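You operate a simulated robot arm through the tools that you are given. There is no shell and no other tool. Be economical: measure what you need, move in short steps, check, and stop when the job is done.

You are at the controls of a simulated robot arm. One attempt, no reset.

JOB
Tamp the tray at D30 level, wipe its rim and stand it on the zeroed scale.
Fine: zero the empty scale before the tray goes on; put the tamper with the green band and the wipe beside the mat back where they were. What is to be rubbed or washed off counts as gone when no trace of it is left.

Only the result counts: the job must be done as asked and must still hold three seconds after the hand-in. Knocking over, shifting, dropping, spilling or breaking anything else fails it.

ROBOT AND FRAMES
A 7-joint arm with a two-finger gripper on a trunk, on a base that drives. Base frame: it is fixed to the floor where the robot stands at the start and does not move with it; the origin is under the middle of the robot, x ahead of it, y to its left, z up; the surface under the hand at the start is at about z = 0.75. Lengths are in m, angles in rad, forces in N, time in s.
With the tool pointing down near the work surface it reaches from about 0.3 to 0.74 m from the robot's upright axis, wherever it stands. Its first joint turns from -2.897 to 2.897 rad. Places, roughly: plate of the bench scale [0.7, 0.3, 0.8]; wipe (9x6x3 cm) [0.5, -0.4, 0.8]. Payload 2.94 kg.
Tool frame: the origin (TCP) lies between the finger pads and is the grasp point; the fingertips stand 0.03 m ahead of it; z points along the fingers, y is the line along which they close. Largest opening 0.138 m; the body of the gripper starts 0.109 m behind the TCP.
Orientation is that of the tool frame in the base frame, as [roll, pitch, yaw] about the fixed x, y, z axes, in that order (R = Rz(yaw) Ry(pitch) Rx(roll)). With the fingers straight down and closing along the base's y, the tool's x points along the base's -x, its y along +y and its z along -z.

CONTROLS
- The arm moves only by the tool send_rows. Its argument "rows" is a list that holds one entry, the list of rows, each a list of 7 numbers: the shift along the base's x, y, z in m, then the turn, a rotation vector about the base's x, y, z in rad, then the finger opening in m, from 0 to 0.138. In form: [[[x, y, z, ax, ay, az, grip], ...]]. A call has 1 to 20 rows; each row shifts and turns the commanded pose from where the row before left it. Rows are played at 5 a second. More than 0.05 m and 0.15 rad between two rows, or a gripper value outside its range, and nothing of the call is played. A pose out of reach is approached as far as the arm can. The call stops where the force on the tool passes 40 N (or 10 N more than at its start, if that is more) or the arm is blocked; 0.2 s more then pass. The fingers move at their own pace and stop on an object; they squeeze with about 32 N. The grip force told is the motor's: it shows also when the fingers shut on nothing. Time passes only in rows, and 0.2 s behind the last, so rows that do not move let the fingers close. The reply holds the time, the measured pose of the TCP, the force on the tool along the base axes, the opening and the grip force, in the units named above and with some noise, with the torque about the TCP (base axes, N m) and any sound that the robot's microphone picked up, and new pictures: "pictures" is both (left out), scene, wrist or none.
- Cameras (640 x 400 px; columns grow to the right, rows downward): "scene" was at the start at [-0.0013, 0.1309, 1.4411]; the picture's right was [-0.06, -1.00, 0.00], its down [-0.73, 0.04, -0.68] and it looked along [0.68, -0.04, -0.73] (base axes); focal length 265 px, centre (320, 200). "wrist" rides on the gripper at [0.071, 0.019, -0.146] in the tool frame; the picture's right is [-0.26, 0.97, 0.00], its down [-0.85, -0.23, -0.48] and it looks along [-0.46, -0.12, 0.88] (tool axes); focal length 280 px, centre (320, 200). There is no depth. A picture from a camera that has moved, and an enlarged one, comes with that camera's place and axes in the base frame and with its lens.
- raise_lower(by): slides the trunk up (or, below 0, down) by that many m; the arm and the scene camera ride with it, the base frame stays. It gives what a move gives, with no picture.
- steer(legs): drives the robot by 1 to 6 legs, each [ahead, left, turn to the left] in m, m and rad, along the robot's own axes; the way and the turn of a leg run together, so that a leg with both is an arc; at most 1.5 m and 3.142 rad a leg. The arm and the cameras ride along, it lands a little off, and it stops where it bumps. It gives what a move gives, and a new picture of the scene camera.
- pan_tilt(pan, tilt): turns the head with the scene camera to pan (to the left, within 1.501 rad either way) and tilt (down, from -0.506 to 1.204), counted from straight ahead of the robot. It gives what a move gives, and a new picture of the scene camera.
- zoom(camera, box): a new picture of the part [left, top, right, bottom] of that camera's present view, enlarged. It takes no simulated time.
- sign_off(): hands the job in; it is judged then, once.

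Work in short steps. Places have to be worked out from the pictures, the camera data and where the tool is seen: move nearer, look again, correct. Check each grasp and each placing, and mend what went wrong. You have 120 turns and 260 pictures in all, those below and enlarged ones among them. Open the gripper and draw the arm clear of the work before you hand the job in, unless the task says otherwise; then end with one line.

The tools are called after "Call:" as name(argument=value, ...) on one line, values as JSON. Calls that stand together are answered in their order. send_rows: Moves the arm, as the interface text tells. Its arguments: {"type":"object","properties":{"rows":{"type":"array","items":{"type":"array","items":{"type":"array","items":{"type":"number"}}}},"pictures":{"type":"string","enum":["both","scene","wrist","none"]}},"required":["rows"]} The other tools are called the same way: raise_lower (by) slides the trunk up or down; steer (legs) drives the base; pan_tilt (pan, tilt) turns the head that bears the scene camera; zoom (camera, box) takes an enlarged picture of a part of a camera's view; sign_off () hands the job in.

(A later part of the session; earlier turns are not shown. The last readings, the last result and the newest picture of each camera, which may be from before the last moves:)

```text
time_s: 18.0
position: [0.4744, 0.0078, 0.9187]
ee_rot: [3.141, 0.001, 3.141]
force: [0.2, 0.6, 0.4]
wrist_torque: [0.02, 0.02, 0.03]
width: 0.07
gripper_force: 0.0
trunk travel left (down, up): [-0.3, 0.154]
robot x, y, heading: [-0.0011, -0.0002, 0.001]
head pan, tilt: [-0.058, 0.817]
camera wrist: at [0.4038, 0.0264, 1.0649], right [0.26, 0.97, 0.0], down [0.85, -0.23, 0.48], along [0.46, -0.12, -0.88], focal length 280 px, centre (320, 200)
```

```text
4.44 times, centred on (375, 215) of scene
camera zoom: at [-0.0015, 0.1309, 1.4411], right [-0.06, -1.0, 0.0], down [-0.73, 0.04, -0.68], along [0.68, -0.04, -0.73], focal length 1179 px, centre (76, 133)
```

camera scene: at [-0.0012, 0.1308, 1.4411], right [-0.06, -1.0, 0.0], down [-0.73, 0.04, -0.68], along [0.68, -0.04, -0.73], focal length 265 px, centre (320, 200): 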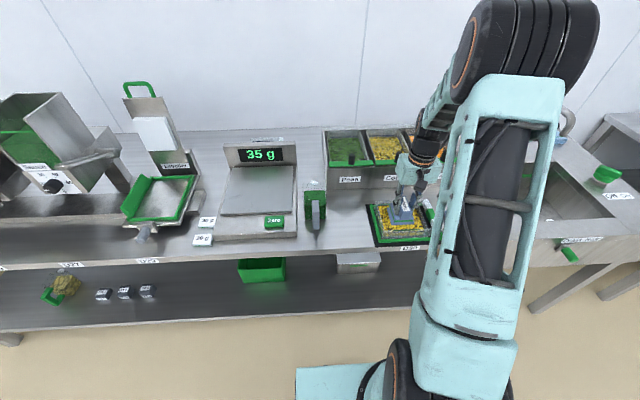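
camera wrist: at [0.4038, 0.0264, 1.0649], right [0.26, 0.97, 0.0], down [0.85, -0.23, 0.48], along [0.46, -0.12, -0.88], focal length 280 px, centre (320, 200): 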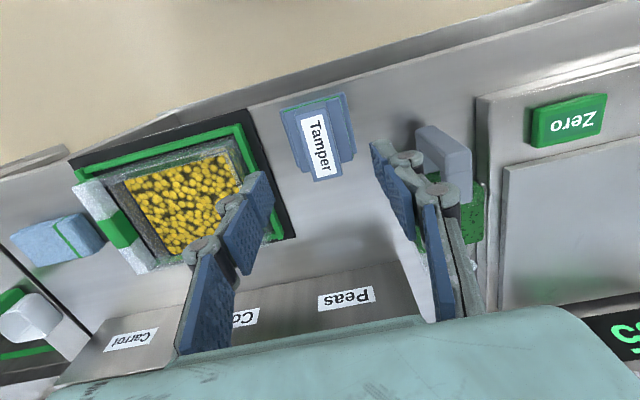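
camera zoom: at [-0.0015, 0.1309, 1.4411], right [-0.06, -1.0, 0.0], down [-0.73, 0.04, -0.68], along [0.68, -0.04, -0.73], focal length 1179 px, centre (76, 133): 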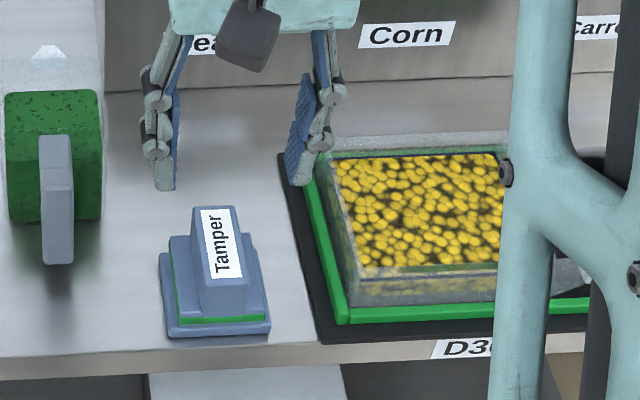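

Tamper is back. The Zero button triangulates to about (0.527, 0.246, 0.785). I move above it with closed fingers and look.

Call:
send_rows(rows=[[[0.0, 0.04, 0.02, 0, 0, 0, 0.0], [0.0, 0.045, 0.0, 0, 0, 0, 0.0], [0.01, 0.045, 0.0, 0, 0, 0, 0.0], [0.02, 0.045, 0, 0, 0, 0, 0.0], [0.022, 0.045, 0, 0, 0, 0, 0.0], [0.0, 0.018, -0.03, 0, 0, 0, 0.0], [0, 0, -0.03, 0, 0, 0, 0.0], [0, 0, 0, 0, 0, 0, 0.0]]])

Call:
zoom(camera="scene", box=[200, 120, 330, 250])

```text
time_s: 19.8
position: [0.5236, 0.2416, 0.8791]
ee_rot: [-3.141, 0.0, -3.141]
force: [-0.3, 0.0, -0.2]
wrist_torque: [-0.02, 0.02, -0.01]
width: 0.0
gripper_force: 28.5
trunk travel left (down, up): [-0.3, 0.154]
robot x, y, heading: [-0.0012, -0.0001, -0.001]
head pan, tilt: [-0.058, 0.817]
camera scene: at [-0.0012, 0.1309, 1.4411], right [-0.06, -1.0, 0.0], down [-0.73, 0.04, -0.68], along [0.68, -0.04, -0.73], focal length 265 px, centre (320, 200)
camera wrist: at [0.454, 0.2608, 1.0248], right [0.26, 0.97, 0.0], down [0.85, -0.23, 0.48], along [0.46, -0.12, -0.88], focal length 280 px, centre (320, 200)
```

scene: 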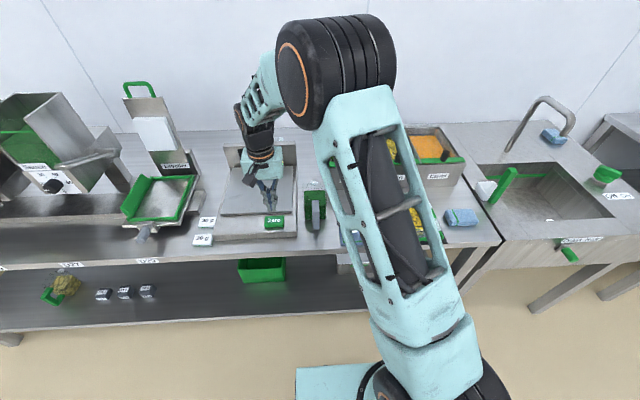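
wrist: 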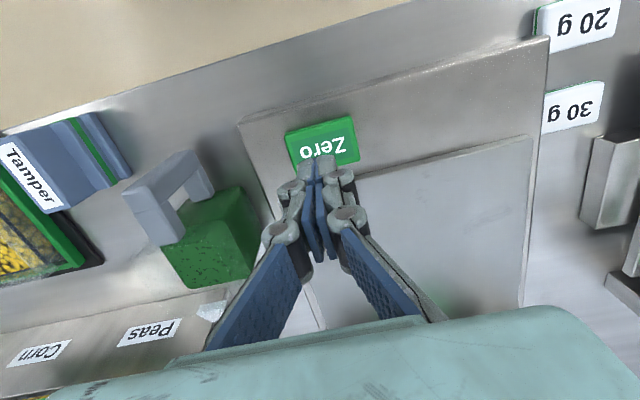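

```text
3.08 times, centred on (265, 185) of scene
camera zoom: at [-0.0012, 0.1309, 1.4411], right [-0.06, -1.0, 0.0], down [-0.73, 0.04, -0.68], along [0.68, -0.04, -0.73], focal length 816 px, centre (489, 246)
```

zoom: 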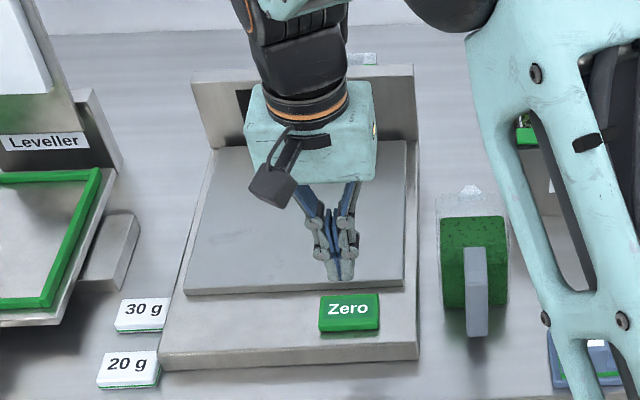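

The button centre is about (0.524, 0.245). I descend just above, then press in small steps.

Call:
send_rows(rows=[[[-0.003, 0.003, -0.03, 0, 0, 0, 0.0], [0, 0, -0.025, 0, 0, 0, 0.0], [0, 0, -0.004, 0, 0, 0, 0.0], [0, 0, -0.002, 0, 0, 0, 0.0], [0, 0, -0.002, 0, 0, 0, 0.0], [0, 0, 0, 0, 0, 0, 0.0]]], pictures="wrist")

Call:
zoom(camera="scene", box=[200, 120, 330, 250])

```text
time_s: 21.2
position: [0.525, 0.247, 0.8165]
ee_rot: [3.141, 0.001, 3.141]
force: [1.1, 0.1, 2.2]
wrist_torque: [0.04, -0.01, -0.03]
width: 0.006
gripper_force: 28.3
trunk travel left (down, up): [-0.3, 0.154]
robot x, y, heading: [-0.0045, -0.0027, 0.003]
head pan, tilt: [-0.058, 0.817]
camera wrist: at [0.4534, 0.2649, 0.9619], right [0.26, 0.96, 0.0], down [0.85, -0.23, 0.48], along [0.46, -0.12, -0.88], focal length 280 px, centre (320, 200)
```

wrist: 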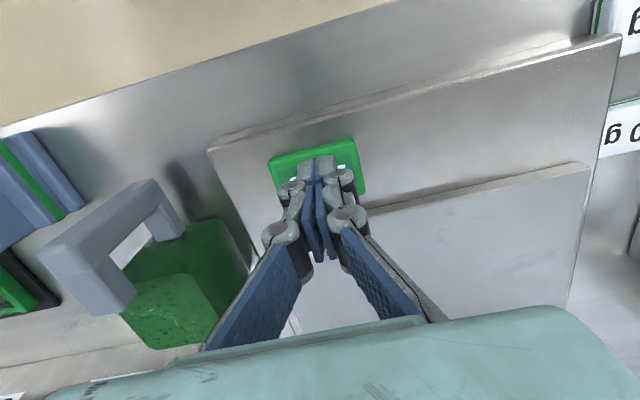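

```text
3.08 times, centred on (265, 185) of scene
camera zoom: at [-0.0014, 0.1308, 1.4412], right [-0.06, -1.0, 0.0], down [-0.73, 0.04, -0.68], along [0.68, -0.04, -0.73], focal length 816 px, centre (489, 246)
```

zoom: 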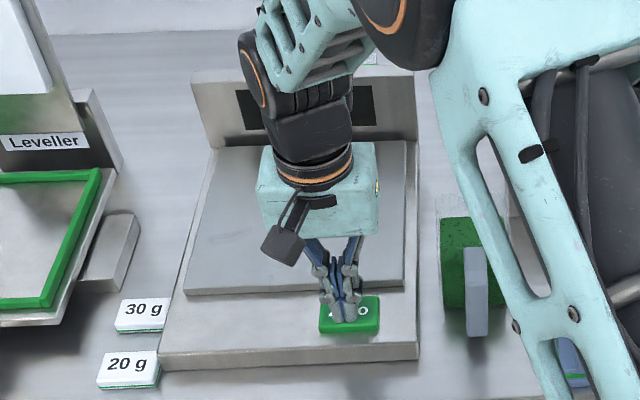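

Contact has just begun (2–3 N). I press 4 mm more, hold, then lift.

Call:
send_rows(rows=[[[0, 0, -0.002, 0, 0, 0, 0.0], [0, 0, -0.002, 0, 0, 0, 0.0], [0, 0, 0, 0, 0, 0, 0.0]]], pictures="none")

Call:
send_rows(rows=[[[0, 0, 0.01, 0, 0, 0, 0.0], [0, 0, 0.04, 0, 0, 0, 0.0], [0, -0.04, 0.03, 0, 0, 0, 0.0], [-0.04, -0.05, 0.03, 0, 0, 0, 0.0], [-0.04, -0.05, 0, 0, 0, 0, 0.0], [0, 0, 0, 0, 0, 0, 0.0]]], pictures="scene")

```text
time_s: 22.0
position: [0.5231, 0.2453, 0.8133]
ee_rot: [3.14, 0.003, -3.141]
force: [1.5, 0.9, 5.0]
wrist_torque: [0.01, -0.02, 0.0]
width: 0.0059
gripper_force: 28.7
trunk travel left (down, up): [-0.3, 0.154]
robot x, y, heading: [-0.0008, -0.0031, -0.003]
head pan, tilt: [-0.058, 0.817]
heard: click
```

```text
refused: row 4 steps farther than a row can; nothing moved
```

A click was heard. I lift clear in smaller steps and read the display.

Call:
send_rows(rows=[[[0, 0, 0.01, 0, 0, 0, 0.0], [0, 0, 0.04, 0, 0, 0, 0.0], [0, -0.03, 0.03, 0, 0, 0, 0.0], [-0.03, -0.03, 0.02, 0, 0, 0, 0.0], [-0.03, -0.035, 0, 0, 0, 0, 0.0], [-0.03, -0.035, 0, 0, 0, 0, 0.0], [0, 0, 0, 0, 0, 0, 0.0]]], pictures="scene")

Call:
zoom(camera="scene", box=[200, 120, 330, 250])

```text
time_s: 23.6
position: [0.4301, 0.1139, 0.9121]
ee_rot: [-3.141, -0.001, 3.141]
force: [0.2, 0.4, 0.1]
wrist_torque: [-0.01, -0.02, -0.03]
width: 0.0
gripper_force: 27.9
trunk travel left (down, up): [-0.3, 0.154]
robot x, y, heading: [0.0017, -0.0029, 0.002]
head pan, tilt: [-0.058, 0.817]
camera scene: at [-0.0015, 0.1307, 1.4412], right [-0.06, -1.0, 0.0], down [-0.73, 0.04, -0.68], along [0.68, -0.04, -0.73], focal length 265 px, centre (320, 200)
```

scene: 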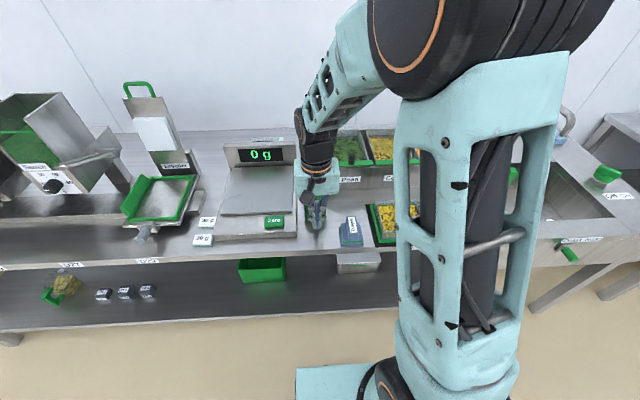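

```text
3.08 times, centred on (265, 185) of scene
camera zoom: at [-0.0015, 0.1307, 1.4412], right [-0.06, -1.0, 0.0], down [-0.73, 0.04, -0.68], along [0.68, -0.04, -0.73], focal length 816 px, centre (489, 246)
```

zoom: 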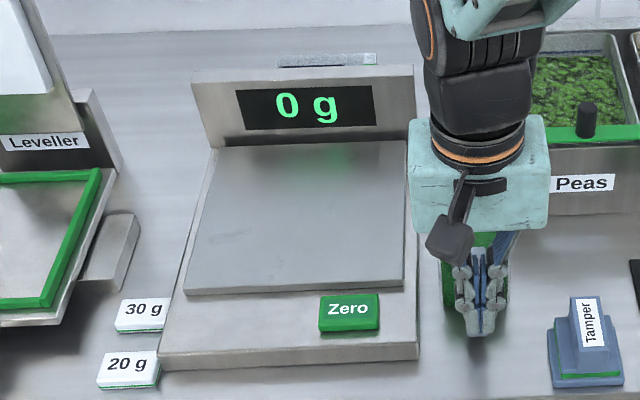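

The scale shows 0 g. Now I move toward the tray and wipe, opening up, and look closely at the rim.

Call:
send_rows(rows=[[[0, -0.045, 0.01, 0, 0, 0, 0.06], [0, -0.045, 0.01, 0, 0, 0, 0.1], [0, -0.045, 0, 0, 0, 0, 0.1], [0, -0.045, 0, 0, 0, 0, 0.1], [0, -0.045, 0, 0, 0, 0, 0.1], [0.0, -0.045, 0, 0, 0, 0, 0.1], [0.0, -0.045, 0, 0, 0, 0, 0.1], [0, -0.025, 0, 0, 0, 0, 0.1], [0, 0, 0, 0, 0, 0, 0.1]]])

Call:
zoom(camera="wrist", box=[270, 60, 510, 260])

Call:
zoom(camera="scene", box=[360, 180, 480, 260])

```text
time_s: 25.6
position: [0.4358, -0.2261, 0.9332]
ee_rot: [-3.141, 0.001, -3.14]
force: [-0.7, 0.5, -0.3]
wrist_torque: [0.02, 0.02, 0.02]
width: 0.1004
gripper_force: 0.0
trunk travel left (down, up): [-0.3, 0.154]
robot x, y, heading: [0.002, 0.0008, 0.001]
head pan, tilt: [-0.058, 0.817]
camera scene: at [-0.0013, 0.1308, 1.4412], right [-0.06, -1.0, 0.0], down [-0.73, 0.04, -0.68], along [0.68, -0.04, -0.73], focal length 265 px, centre (320, 200)
camera wrist: at [0.3645, -0.2083, 1.0792], right [0.26, 0.97, 0.0], down [0.85, -0.23, 0.48], along [0.46, -0.12, -0.88], focal length 280 px, centre (320, 200)
```

scene: 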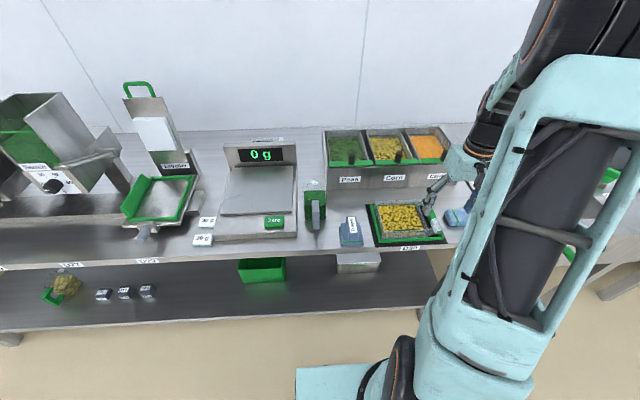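
wrist: 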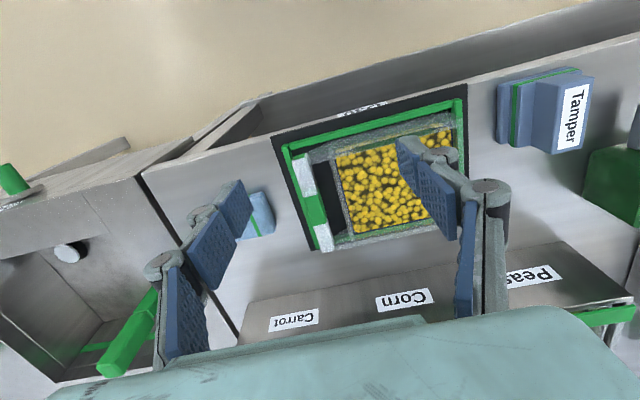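

```text
2.00 times, centred on (390, 160) of wrist
camera zoom: at [0.3645, -0.2083, 1.0792], right [0.26, 0.97, 0.0], down [0.85, -0.23, 0.48], along [0.46, -0.12, -0.88], focal length 561 px, centre (180, 280)
```

zoom: 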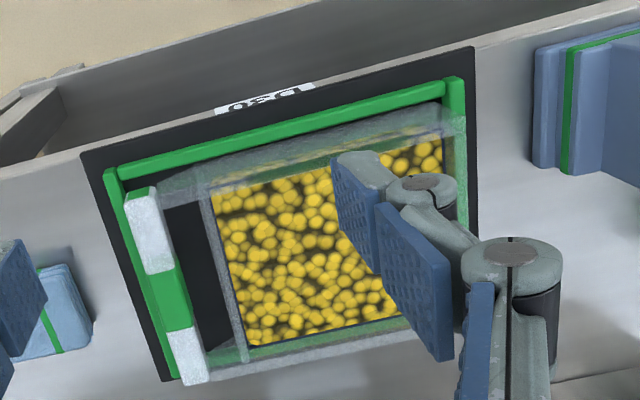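

```text
5.00 times, centred on (420, 220) of scene
camera zoom: at [-0.0013, 0.1308, 1.4412], right [-0.06, -1.0, 0.0], down [-0.73, 0.04, -0.68], along [0.68, -0.04, -0.73], focal length 1326 px, centre (-180, 100)
```

zoom: 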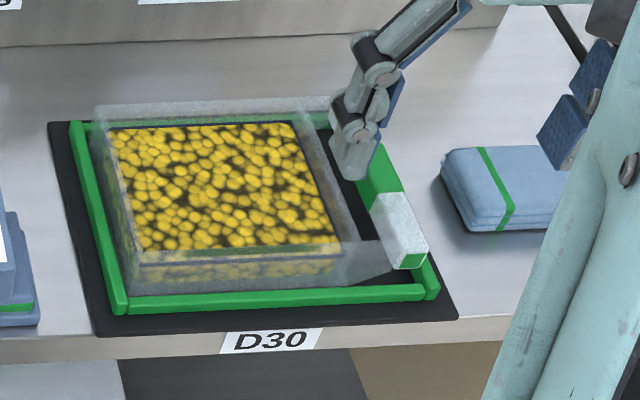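

The rim shows no obvious lumps, so I'll wipe it all around. First I look at the wipe from above.

Call:
send_rows(rows=[[[0.01, -0.045, 0, 0, 0, 0, 0.1], [0.01, -0.045, 0, 0, 0, 0, 0.1], [0.005, -0.036, 0, 0, 0, 0, 0.1], [0, 0, 0, 0, 0, 0, 0.1]]])

Call:
zoom(camera="wrist", box=[220, 70, 460, 250])

Call:
zoom(camera="scene", box=[360, 180, 480, 260])

```text
time_s: 26.6
position: [0.4588, -0.3515, 0.9305]
ee_rot: [-3.141, -0.001, 3.141]
force: [0.4, 1.1, 0.0]
wrist_torque: [0.01, 0.0, -0.03]
width: 0.0999
gripper_force: 0.1
trunk travel left (down, up): [-0.3, 0.154]
robot x, y, heading: [-0.0007, -0.0049, 0.001]
head pan, tilt: [-0.058, 0.817]
camera scene: at [-0.0013, 0.1307, 1.4412], right [-0.06, -1.0, 0.0], down [-0.73, 0.04, -0.68], along [0.68, -0.04, -0.73], focal length 265 px, centre (320, 200)
camera wrist: at [0.3883, -0.333, 1.0761], right [0.26, 0.97, 0.0], down [0.85, -0.23, 0.48], along [0.46, -0.12, -0.88], focal length 280 px, centre (320, 200)
```

scene: 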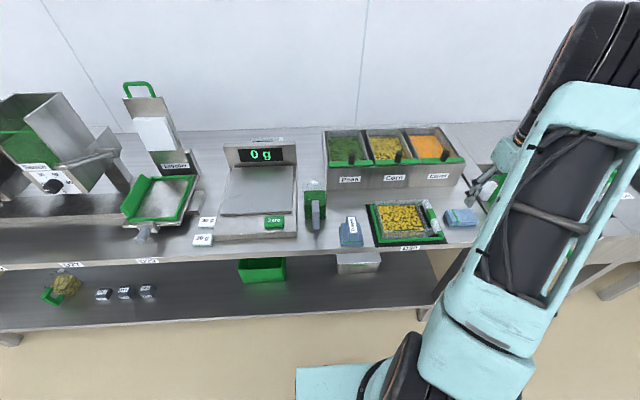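
wrist: 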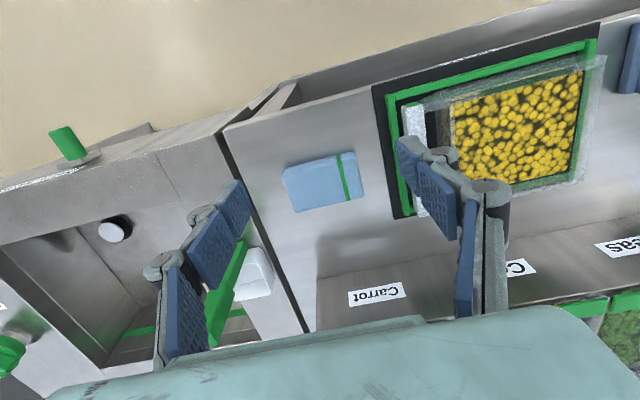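

```text
2.22 times, centred on (340, 160) of wrist
camera zoom: at [0.3883, -0.333, 1.0761], right [0.26, 0.97, 0.0], down [0.85, -0.23, 0.48], along [0.46, -0.12, -0.88], focal length 623 px, centre (276, 289)
```

zoom: 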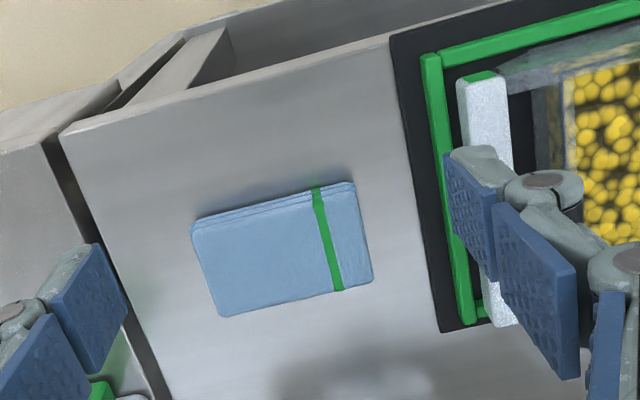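

```text
5.00 times, centred on (420, 220) of scene
camera zoom: at [-0.0013, 0.1307, 1.4412], right [-0.06, -1.0, 0.0], down [-0.73, 0.04, -0.68], along [0.68, -0.04, -0.73], focal length 1326 px, centre (-180, 100)
```

zoom: 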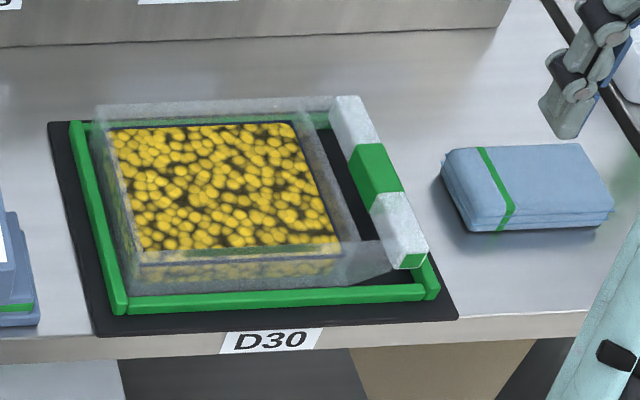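

The wipe is centred about (0.523, −0.364), long side along y, top z≈0.78. I open to 0.125 and go above it.

Call:
send_rows(rows=[[[0.032, -0.006, 0, 0, 0, 0, 0.125], [0.032, -0.006, -0.03, 0, 0, 0, 0.125], [0, 0, -0.04, 0, 0, 0, 0.125], [0, 0, 0, 0, 0, 0, 0.125]]])

Call:
zoom(camera="scene", box=[400, 150, 520, 260])

```text
time_s: 27.6
position: [0.5213, -0.3606, 0.8642]
ee_rot: [-3.14, 0.001, 3.141]
force: [-0.1, -0.5, 1.6]
wrist_torque: [0.01, 0.0, 0.0]
width: 0.1251
gripper_force: 0.1
trunk travel left (down, up): [-0.3, 0.154]
robot x, y, heading: [0.0038, 0.0005, 0.004]
head pan, tilt: [-0.058, 0.817]
camera scene: at [-0.0013, 0.1308, 1.4412], right [-0.06, -1.0, 0.0], down [-0.73, 0.04, -0.68], along [0.68, -0.04, -0.73], focal length 265 px, centre (320, 200)
camera wrist: at [0.4511, -0.3422, 1.0089], right [0.26, 0.97, 0.0], down [0.85, -0.23, 0.48], along [0.46, -0.12, -0.88], focal length 280 px, centre (320, 200)
```

scene: 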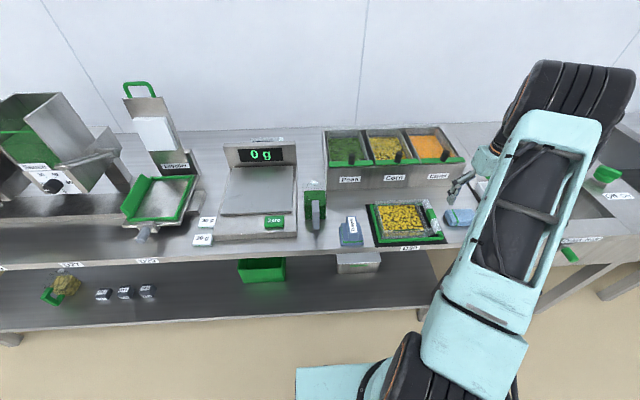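
wrist: 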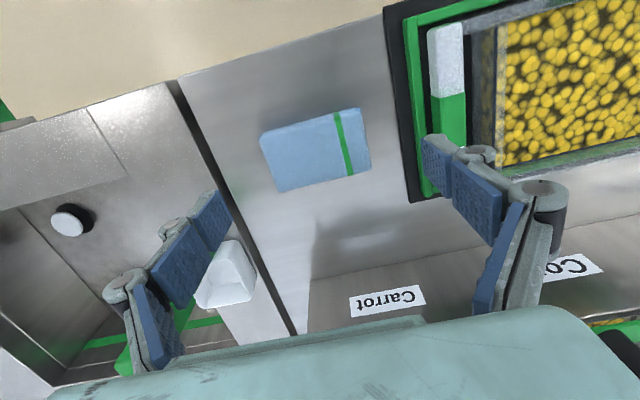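

```text
3.64 times, centred on (460, 205) of scene
camera zoom: at [-0.0013, 0.1308, 1.4412], right [-0.06, -1.0, 0.0], down [-0.73, 0.04, -0.68], along [0.68, -0.04, -0.73], focal length 964 px, centre (-189, 182)
```

zoom: 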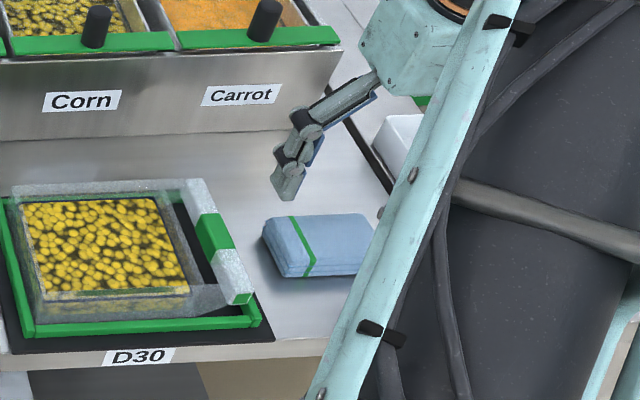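

Wipe confirmed at (0.523, −0.363), 8.7 cm along y. I descend and grip it.

Call:
send_rows(rows=[[[0.001, -0.002, -0.03, 0, 0, 0, 0.125], [0, 0, -0.03, 0, 0, 0, 0.125], [0, 0, -0.014, 0, 0, 0, 0.125], [0, 0, 0, 0, 0, 0, 0.06], [0, 0, 0, 0, 0, 0, 0.06], [0, 0, 0, 0, 0, 0, 0.06], [0, 0, 0, 0, 0, 0, 0.06]]])

Call:
zoom(camera="wrist", box=[200, 50, 440, 250])

```text
time_s: 29.2
position: [0.5234, -0.3634, 0.7892]
ee_rot: [-3.141, 0.001, -3.141]
force: [0.1, -0.2, 0.8]
wrist_torque: [-0.07, -0.01, 0.01]
width: 0.089
gripper_force: 31.7
trunk travel left (down, up): [-0.3, 0.154]
robot x, y, heading: [-0.0006, 0.0029, -0.002]
head pan, tilt: [-0.058, 0.817]
camera scene: at [-0.0014, 0.1309, 1.4411], right [-0.06, -1.0, 0.0], down [-0.73, 0.04, -0.68], along [0.68, -0.04, -0.73], focal length 265 px, centre (320, 200)
camera wrist: at [0.4526, -0.3465, 0.9351], right [0.26, 0.97, 0.0], down [0.85, -0.23, 0.48], along [0.46, -0.13, -0.88], focal length 280 px, centre (320, 200)
```

scene: 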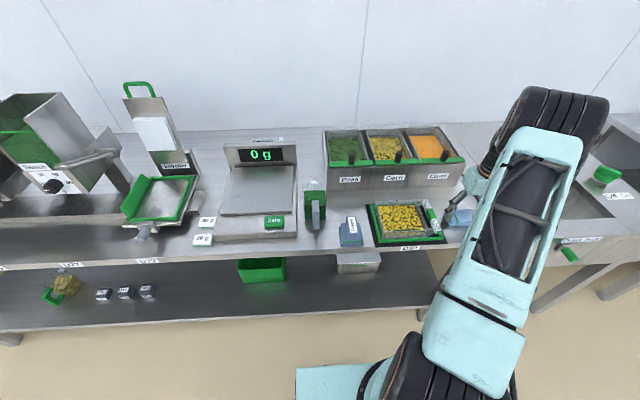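
wrist: 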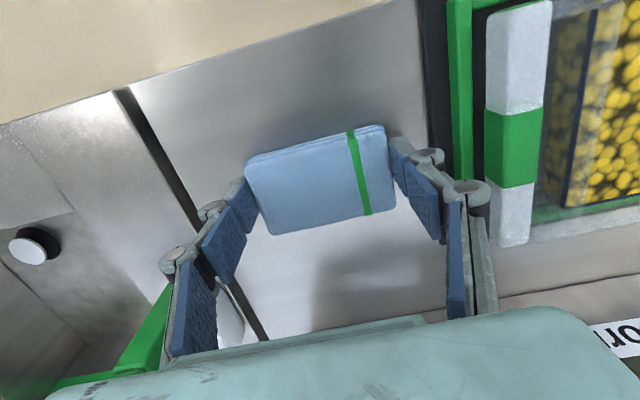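

```text
2.00 times, centred on (320, 150) of wrist
camera zoom: at [0.4526, -0.3465, 0.9351], right [0.26, 0.97, 0.0], down [0.85, -0.23, 0.48], along [0.46, -0.13, -0.88], focal length 561 px, centre (320, 300)
```

zoom: 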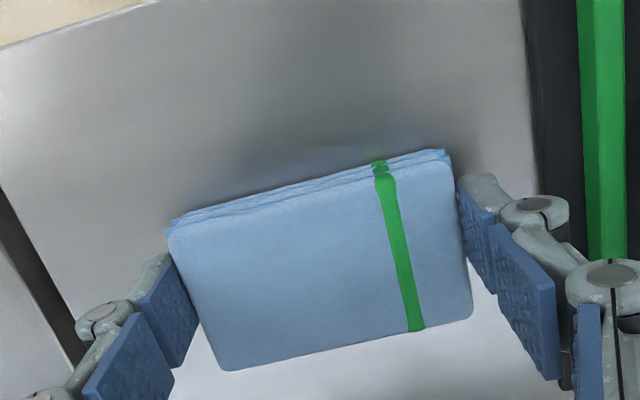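

The wipe is held (8.9 cm). I lift it and bring it toward the near-left rim corner, pausing high to look.

Call:
send_rows(rows=[[[0, 0, 0.03, 0, 0, 0, 0.06], [0, 0, 0.04, 0, 0, 0, 0.06], [0, 0, 0.04, 0, 0, 0, 0.06], [-0.02, 0.04, 0, 0, 0, 0, 0.06], [0, 0, 0, 0, 0, 0, 0.06]]])

Call:
zoom(camera="wrist", box=[380, 0, 640, 200])

Call:
zoom(camera="scene", box=[365, 195, 450, 255])

```text
time_s: 30.4
position: [0.5027, -0.3245, 0.9004]
ee_rot: [-3.141, -0.002, -3.141]
force: [-0.6, 0.5, -0.1]
wrist_torque: [0.0, 0.01, -0.05]
width: 0.0893
gripper_force: 31.9
trunk travel left (down, up): [-0.3, 0.154]
robot x, y, heading: [-0.001, -0.0014, -0.0]
head pan, tilt: [-0.058, 0.817]
camera scene: at [-0.0014, 0.1311, 1.4411], right [-0.06, -1.0, 0.0], down [-0.73, 0.04, -0.68], along [0.68, -0.04, -0.73], focal length 265 px, centre (320, 200)
camera wrist: at [0.432, -0.3061, 1.0467], right [0.26, 0.96, 0.0], down [0.85, -0.23, 0.48], along [0.46, -0.13, -0.88], focal length 280 px, centre (320, 200)
```

scene: 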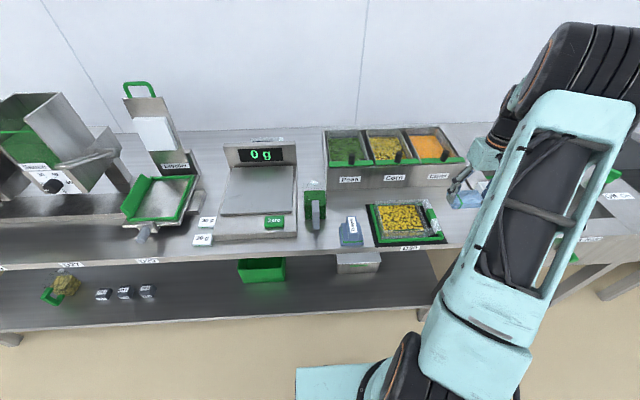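
wrist: 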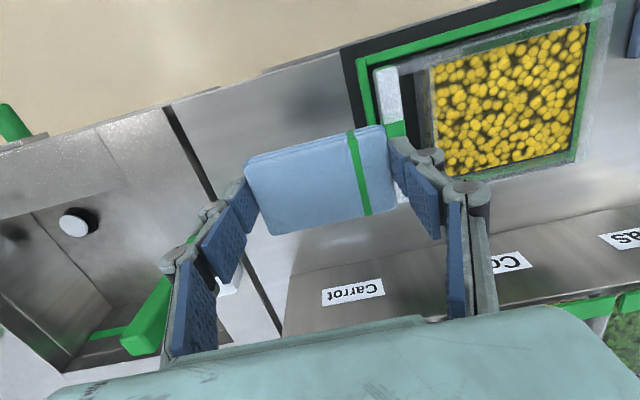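

```text
2.00 times, centred on (510, 100) of wrist
camera zoom: at [0.432, -0.3061, 1.0467], right [0.26, 0.96, 0.0], down [0.85, -0.23, 0.48], along [0.46, -0.13, -0.88], focal length 561 px, centre (-60, 400)
```

zoom: 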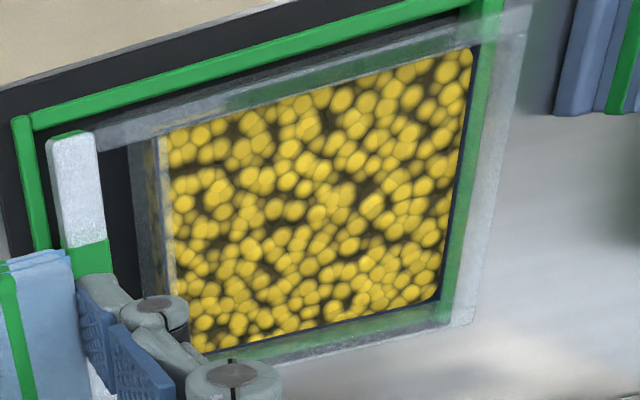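

```text
6.67 times, centred on (408, 225) of scene
camera zoom: at [-0.0014, 0.1311, 1.4411], right [-0.06, -1.0, 0.0], down [-0.73, 0.04, -0.68], along [0.68, -0.04, -0.73], focal length 1768 px, centre (-263, 33)
```

zoom: 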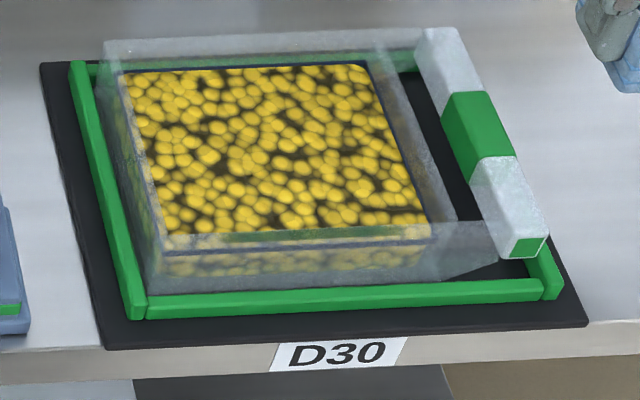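

There's a greenish smear along the middle of the near rim. I move to above the near rim's left end, then lower.

Call:
send_rows(rows=[[[-0.02, 0.04, 0, 0, 0, 0, 0.06], [-0.02, 0.04, 0, 0, 0, 0, 0.06], [0, 0.04, -0.01, 0, 0, 0, 0.06], [0, 0.017, -0.02, 0, 0, 0, 0.06], [0, 0, -0.015, 0, 0, 0, 0.06], [0, 0, 0, 0, 0, 0, 0.06]]])

Call:
zoom(camera="scene", box=[350, 180, 460, 260])

Call:
zoom(camera="wrist", box=[200, 50, 500, 250])

```text
time_s: 31.8
position: [0.4623, -0.1862, 0.8535]
ee_rot: [3.141, 0.0, -3.141]
force: [0.2, 0.5, -0.4]
wrist_torque: [0.0, 0.02, 0.02]
width: 0.0886
gripper_force: 32.6
trunk travel left (down, up): [-0.3, 0.154]
robot x, y, heading: [-0.0019, -0.0005, 0.0]
head pan, tilt: [-0.058, 0.817]
camera scene: at [-0.0012, 0.1308, 1.4412], right [-0.06, -1.0, 0.0], down [-0.73, 0.04, -0.68], along [0.68, -0.04, -0.73], focal length 265 px, centre (320, 200)
camera wrist: at [0.3922, -0.1681, 0.9991], right [0.26, 0.96, 0.0], down [0.85, -0.23, 0.48], along [0.46, -0.12, -0.88], focal length 280 px, centre (320, 200)
```

scene: 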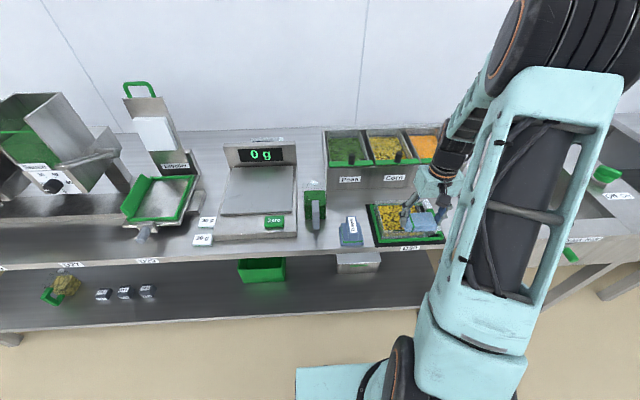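
wrist: 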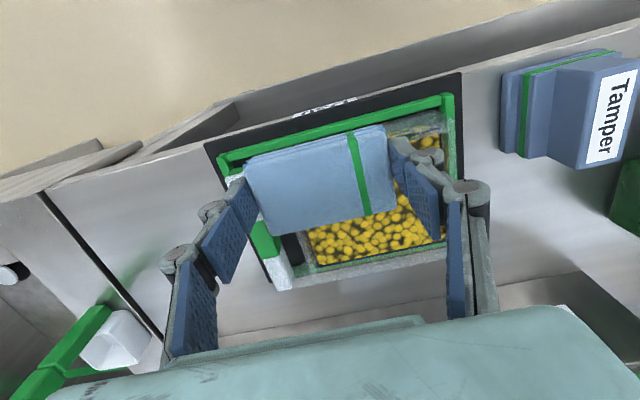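

```text
5.00 times, centred on (405, 220) of scene
camera zoom: at [-0.0012, 0.1308, 1.4412], right [-0.06, -1.0, 0.0], down [-0.73, 0.04, -0.68], along [0.68, -0.04, -0.73], focal length 1326 px, centre (-105, 100)
```

zoom: 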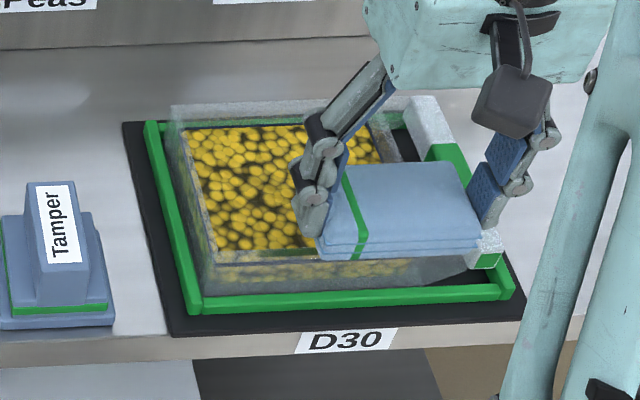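

```text
2.00 times, centred on (350, 150) of wrist
camera zoom: at [0.3922, -0.1681, 0.9991], right [0.26, 0.96, 0.0], down [0.85, -0.23, 0.48], along [0.46, -0.12, -0.88], focal length 561 px, centre (260, 300)
```

zoom: 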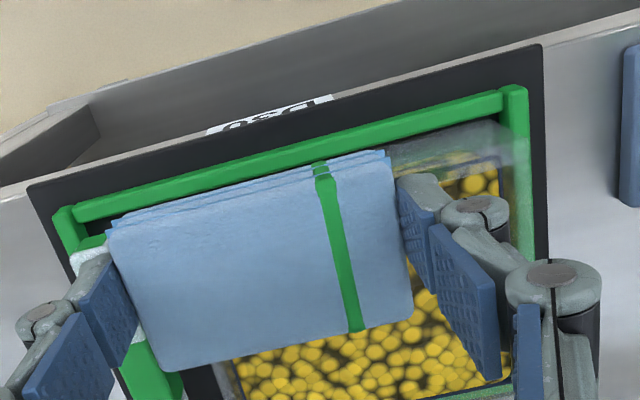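

Wipe is over the near rim. I lower in 3 mm steps until light contact.

Call:
send_rows(rows=[[[0, 0, -0.006, 0, 0, 0, 0.06], [0, 0, -0.003, 0, 0, 0, 0.06], [0, 0, -0.003, 0, 0, 0, 0.06], [0, 0, -0.003, 0, 0, 0, 0.06], [0, 0, 0, 0, 0, 0, 0.06]]], pictures="none")

Call:
zoom(camera="scene", box=[350, 180, 460, 260])

```text
time_s: 33.0
position: [0.4639, -0.1884, 0.8383]
ee_rot: [3.141, 0.0, 3.141]
force: [-0.1, -0.3, -1.2]
wrist_torque: [0.0, -0.02, -0.03]
width: 0.0888
gripper_force: 31.7
trunk travel left (down, up): [-0.3, 0.154]
robot x, y, heading: [0.0013, 0.0031, 0.0]
head pan, tilt: [-0.058, 0.817]
```

```text
5.00 times, centred on (405, 220) of scene
camera zoom: at [-0.0013, 0.1308, 1.4411], right [-0.06, -1.0, 0.0], down [-0.73, 0.04, -0.68], along [0.68, -0.04, -0.73], focal length 1326 px, centre (-105, 100)
```

zoom: 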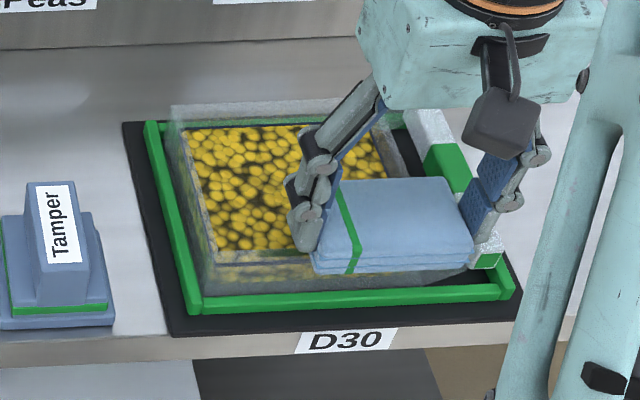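

Call:
send_rows(rows=[[[0, 0, -0.002, 0, 0, 0, 0.06], [0, 0, -0.002, 0, 0, 0, 0.06], [0, 0, 0, 0, 0, 0, 0.06]]], pictures="none")

```text
time_s: 33.8
position: [0.4635, -0.188, 0.8362]
ee_rot: [-3.14, 0.003, -3.141]
force: [1.1, 0.5, 10.1]
wrist_torque: [-0.1, -0.03, 0.06]
width: 0.0889
gripper_force: 32.1
trunk travel left (down, up): [-0.3, 0.154]
robot x, y, heading: [0.0003, -0.0006, -0.002]
head pan, tilt: [-0.058, 0.817]
```

Contact at ~10 N. I sweep the near rim toward +y and back.

Call:
send_rows(rows=[[[0, 0.016, 0, 0, 0, 0, 0.06], [0, 0.016, 0, 0, 0, 0, 0.06], [0, 0.016, 0, 0, 0, 0, 0.06], [0, 0.016, 0, 0, 0, 0, 0.06], [0, 0.016, 0, 0, 0, 0, 0.06], [0, 0, 0, 0, 0, 0, 0.06]]], pictures="wrist")

Call:
zoom(camera="scene", box=[350, 180, 460, 260])

```text
time_s: 35.2
position: [0.4615, -0.1067, 0.8343]
ee_rot: [3.141, 0.001, 3.14]
force: [-0.4, -4.3, 16.9]
wrist_torque: [-0.54, -0.09, -0.02]
width: 0.0887
gripper_force: 31.9
trunk travel left (down, up): [-0.3, 0.154]
robot x, y, heading: [-0.0005, -0.0013, -0.0]
head pan, tilt: [-0.058, 0.817]
camera wrist: at [0.3908, -0.0885, 0.9807], right [0.26, 0.97, 0.0], down [0.85, -0.23, 0.48], along [0.46, -0.12, -0.88], focal length 280 px, centre (320, 200)
```

wrist: 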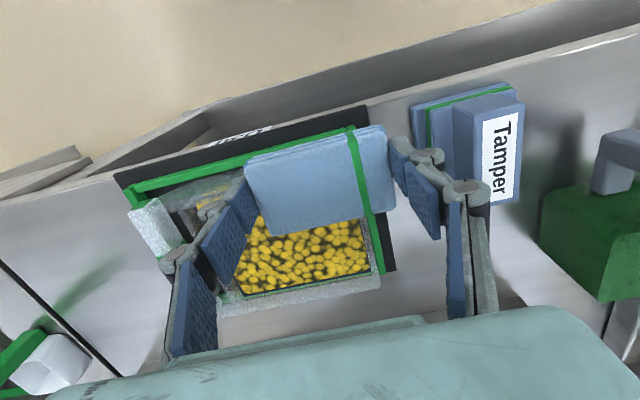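

```text
5.00 times, centred on (405, 220) of scene
camera zoom: at [-0.0027, 0.1309, 1.4412], right [-0.06, -1.0, 0.0], down [-0.73, 0.04, -0.69], along [0.68, -0.04, -0.73], focal length 1326 px, centre (-105, 100)
```

zoom: 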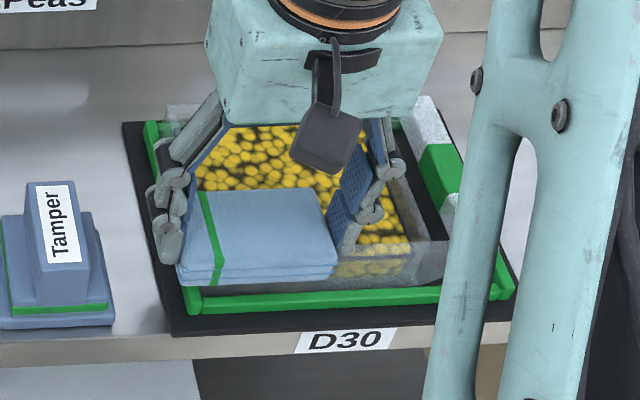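

Good sweep; force rose to 17 N so I ease up 1 mm, sweep back and forth once more, then along the +y rim to the far side.

Call:
send_rows(rows=[[[0, -0.02, 0.001, 0, 0, 0, 0.06], [0, -0.02, 0, 0, 0, 0, 0.06], [0, -0.02, 0, 0, 0, 0, 0.06], [0, -0.02, 0, 0, 0, 0, 0.06], [0, 0.02, 0, 0, 0, 0, 0.06], [0, 0.02, 0, 0, 0, 0, 0.06], [0, 0.02, 0, 0, 0, 0, 0.06], [0, 0.02, 0, 0, 0, 0, 0.06], [0, 0, 0, 0, 0, 0, 0.06]]], pictures="none")

Call:
send_rows(rows=[[[0.016, 0, 0, 0, 0, 0, 0.06], [0.016, 0, 0, 0, 0, 0, 0.06], [0.016, 0, 0, 0, 0, 0, 0.06], [0.016, 0, 0, 0, 0, 0, 0.06], [0.016, 0, 0, 0, 0, 0, 0.06], [0.016, 0, 0, 0, 0, 0, 0.06], [0.016, 0, 0, 0, 0, 0, 0.06], [0, 0, 0, 0, 0, 0, 0.06]]], pictures="wrist")

Call:
zoom(camera="scene", box=[350, 180, 460, 260])

```text
time_s: 37.2
position: [0.4641, -0.1061, 0.836]
ee_rot: [3.14, 0.002, -3.141]
force: [0.4, -0.1, -0.3]
wrist_torque: [0.02, -0.01, -0.02]
width: 0.089
gripper_force: 32.2
trunk travel left (down, up): [-0.3, 0.154]
robot x, y, heading: [0.0016, -0.0006, -0.0]
head pan, tilt: [-0.058, 0.817]
```

```text
time_s: 39.0
position: [0.5774, -0.109, 0.8358]
ee_rot: [-3.141, 0.0, -3.141]
force: [-0.8, -0.7, 2.3]
wrist_torque: [-0.03, 0.06, 0.03]
width: 0.0889
gripper_force: 31.6
trunk travel left (down, up): [-0.3, 0.154]
robot x, y, heading: [0.002, 0.0008, -0.0]
head pan, tilt: [-0.058, 0.817]
camera wrist: at [0.5063, -0.0899, 0.9807], right [0.26, 0.97, 0.0], down [0.85, -0.23, 0.48], along [0.46, -0.12, -0.88], focal length 280 px, centre (320, 200)
```

wrist: 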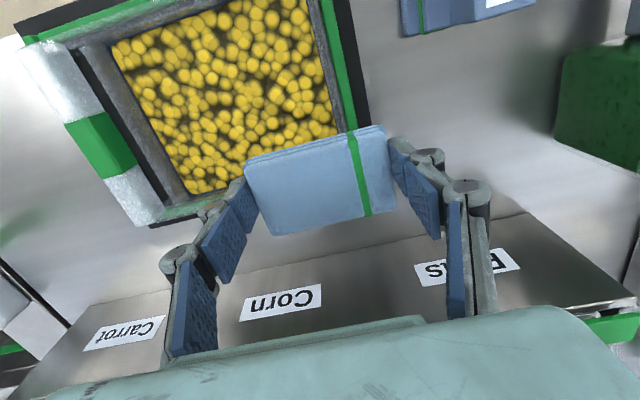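

```text
5.00 times, centred on (405, 220) of scene
camera zoom: at [-0.0016, 0.1309, 1.4411], right [-0.06, -1.0, 0.0], down [-0.73, 0.04, -0.68], along [0.68, -0.04, -0.73], focal length 1326 px, centre (-105, 100)
```

zoom: 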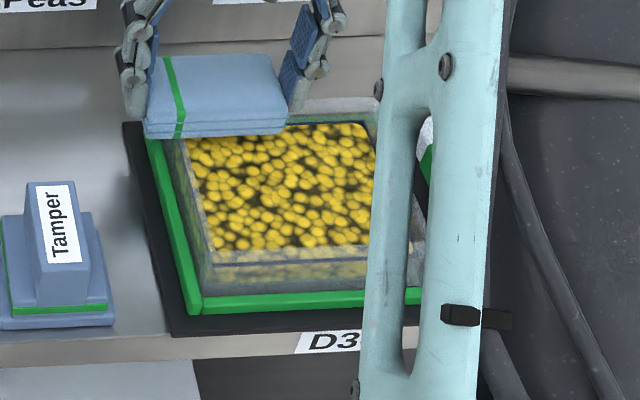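

The near-rim smear seems gone. I zoom to check, and lower 2 mm for firmer contact on the other sides.

Call:
zoom(camera="wrist", box=[20, 0, 380, 240])

Call:
send_rows(rows=[[[0, 0, -0.002, 0, 0, 0, 0.06], [0, 0, 0, 0, 0, 0, 0.06]]], pictures="none")

```text
1.67 times, centred on (200, 120) of wrist
camera zoom: at [0.5063, -0.0899, 0.9807], right [0.26, 0.97, 0.0], down [0.85, -0.23, 0.48], along [0.46, -0.12, -0.88], focal length 467 px, centre (520, 333)
```

zoom: 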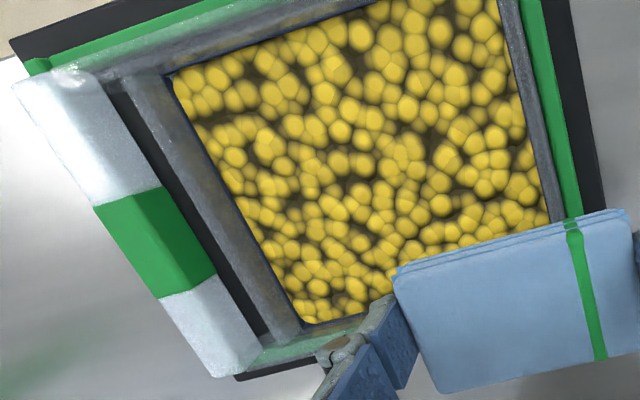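

```text
time_s: 39.6
position: [0.5773, -0.1091, 0.835]
ee_rot: [3.141, 0.004, 3.141]
force: [1.0, 0.9, 16.4]
wrist_torque: [0.14, 0.11, -0.01]
width: 0.0891
gripper_force: 31.9
trunk travel left (down, up): [-0.3, 0.154]
robot x, y, heading: [-0.0002, -0.0007, 0.0]
head pan, tilt: [-0.058, 0.817]
```

16 N contact. I sweep the far rim to −y, then the handle-side rim back to the near corner.

Call:
send_rows(rows=[[[0, -0.017, 0, 0, 0, 0, 0.06], [0, -0.017, 0, 0, 0, 0, 0.06], [0, -0.017, 0, 0, 0, 0, 0.06], [0, -0.017, 0, 0, 0, 0, 0.06], [0, -0.017, 0, 0, 0, 0, 0.06], [0, 0, 0, 0, 0, 0, 0.06]]], pictures="none")

Call:
send_rows(rows=[[[-0.016, 0, 0, 0, 0, 0, 0.06], [-0.016, 0, 0, 0, 0, 0, 0.06], [-0.016, 0, 0, 0, 0, 0, 0.06], [-0.016, 0, 0, 0, 0, 0, 0.06], [-0.016, 0, 0, 0, 0, 0, 0.06], [-0.016, 0, 0, 0, 0, 0, 0.06], [-0.016, 0, 0, 0, 0, 0, 0.06], [0, 0, 0, 0, 0, 0, 0.06]]])

Call:
zoom(camera="scene", box=[350, 180, 460, 260])

```text
time_s: 41.0
position: [0.5729, -0.1949, 0.8349]
ee_rot: [-3.14, 0.001, 3.141]
force: [-0.1, 1.5, 13.8]
wrist_torque: [0.49, -0.11, -0.09]
width: 0.089
gripper_force: 31.6
trunk travel left (down, up): [-0.3, 0.154]
robot x, y, heading: [0.0028, -0.0057, 0.001]
head pan, tilt: [-0.058, 0.817]
```

```text
time_s: 42.8
position: [0.4604, -0.1904, 0.8358]
ee_rot: [3.139, -0.001, -3.14]
force: [-0.5, -0.3, -0.2]
wrist_torque: [-0.02, 0.03, 0.01]
width: 0.0891
gripper_force: 32.3
trunk travel left (down, up): [-0.3, 0.154]
robot x, y, heading: [-0.0012, -0.0026, 0.004]
head pan, tilt: [-0.058, 0.817]
camera scene: at [-0.0014, 0.1308, 1.4411], right [-0.06, -1.0, 0.0], down [-0.73, 0.04, -0.68], along [0.68, -0.04, -0.73], focal length 265 px, centre (320, 200)
camera wrist: at [0.3897, -0.1719, 0.9811], right [0.26, 0.96, 0.0], down [0.85, -0.23, 0.48], along [0.46, -0.12, -0.88], focal length 280 px, centre (320, 200)
```

scene: 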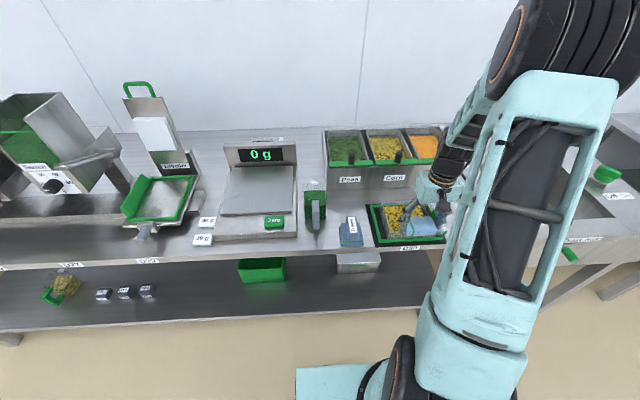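
wrist: 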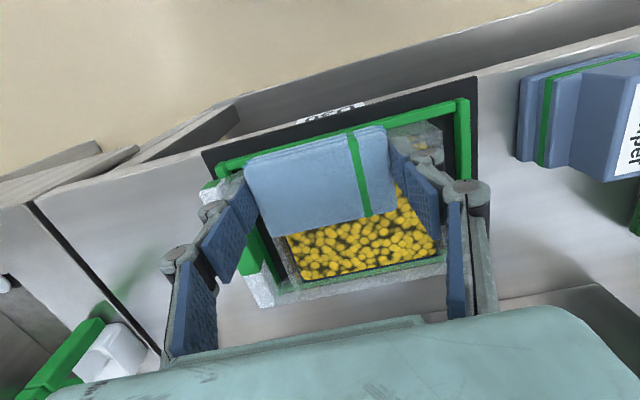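

```text
5.00 times, centred on (405, 220) of scene
camera zoom: at [-0.0014, 0.1308, 1.4411], right [-0.06, -1.0, 0.0], down [-0.73, 0.04, -0.68], along [0.68, -0.04, -0.73], focal length 1326 px, centre (-105, 100)
```

zoom: 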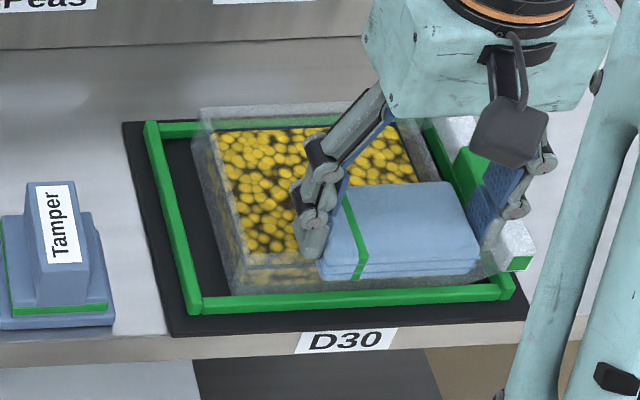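

The tray slid ~2 cm toward −y inside its nest from the far sweep. I'll rub the near rim toward +y again with firmer contact (which also takes it back), then the +y rim.

Call:
send_rows(rows=[[[0, -0.01, 0, 0, 0, 0, 0.06], [0, 0, -0.0015, 0, 0, 0, 0.06], [0, 0.015, -0.0005, 0, 0, 0, 0.06], [0, 0.015, 0, 0, 0, 0, 0.06], [0, 0.015, 0, 0, 0, 0, 0.06], [0, 0.015, 0, 0, 0, 0, 0.06], [0, 0.015, 0, 0, 0, 0, 0.06], [0, 0.01, 0, 0, 0, 0, 0.06], [0, 0, 0, 0, 0, 0, 0.06]]], pictures="none")

Call:
zoom(camera="scene", box=[350, 180, 460, 260])

```text
time_s: 44.8
position: [0.4628, -0.1142, 0.8318]
ee_rot: [3.14, 0.0, -3.142]
force: [-1.4, -4.2, 16.1]
wrist_torque: [-0.34, -0.05, 0.01]
width: 0.0888
gripper_force: 32.1
trunk travel left (down, up): [-0.3, 0.154]
robot x, y, heading: [0.0008, 0.0011, -0.001]
head pan, tilt: [-0.058, 0.817]
```

```text
5.00 times, centred on (405, 220) of scene
camera zoom: at [-0.0028, 0.1309, 1.441], right [-0.06, -1.0, 0.0], down [-0.73, 0.04, -0.69], along [0.68, -0.04, -0.73], focal length 1326 px, centre (-105, 100)
```

zoom: 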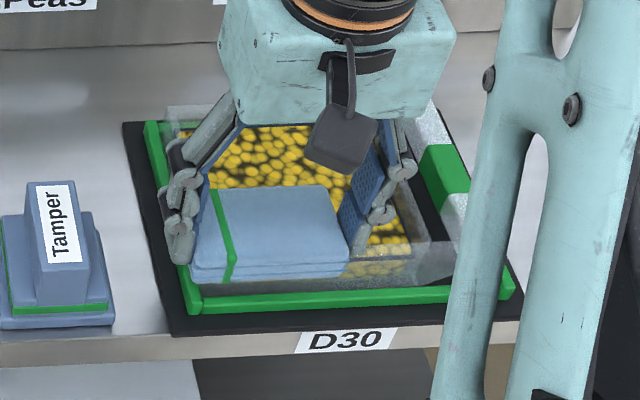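

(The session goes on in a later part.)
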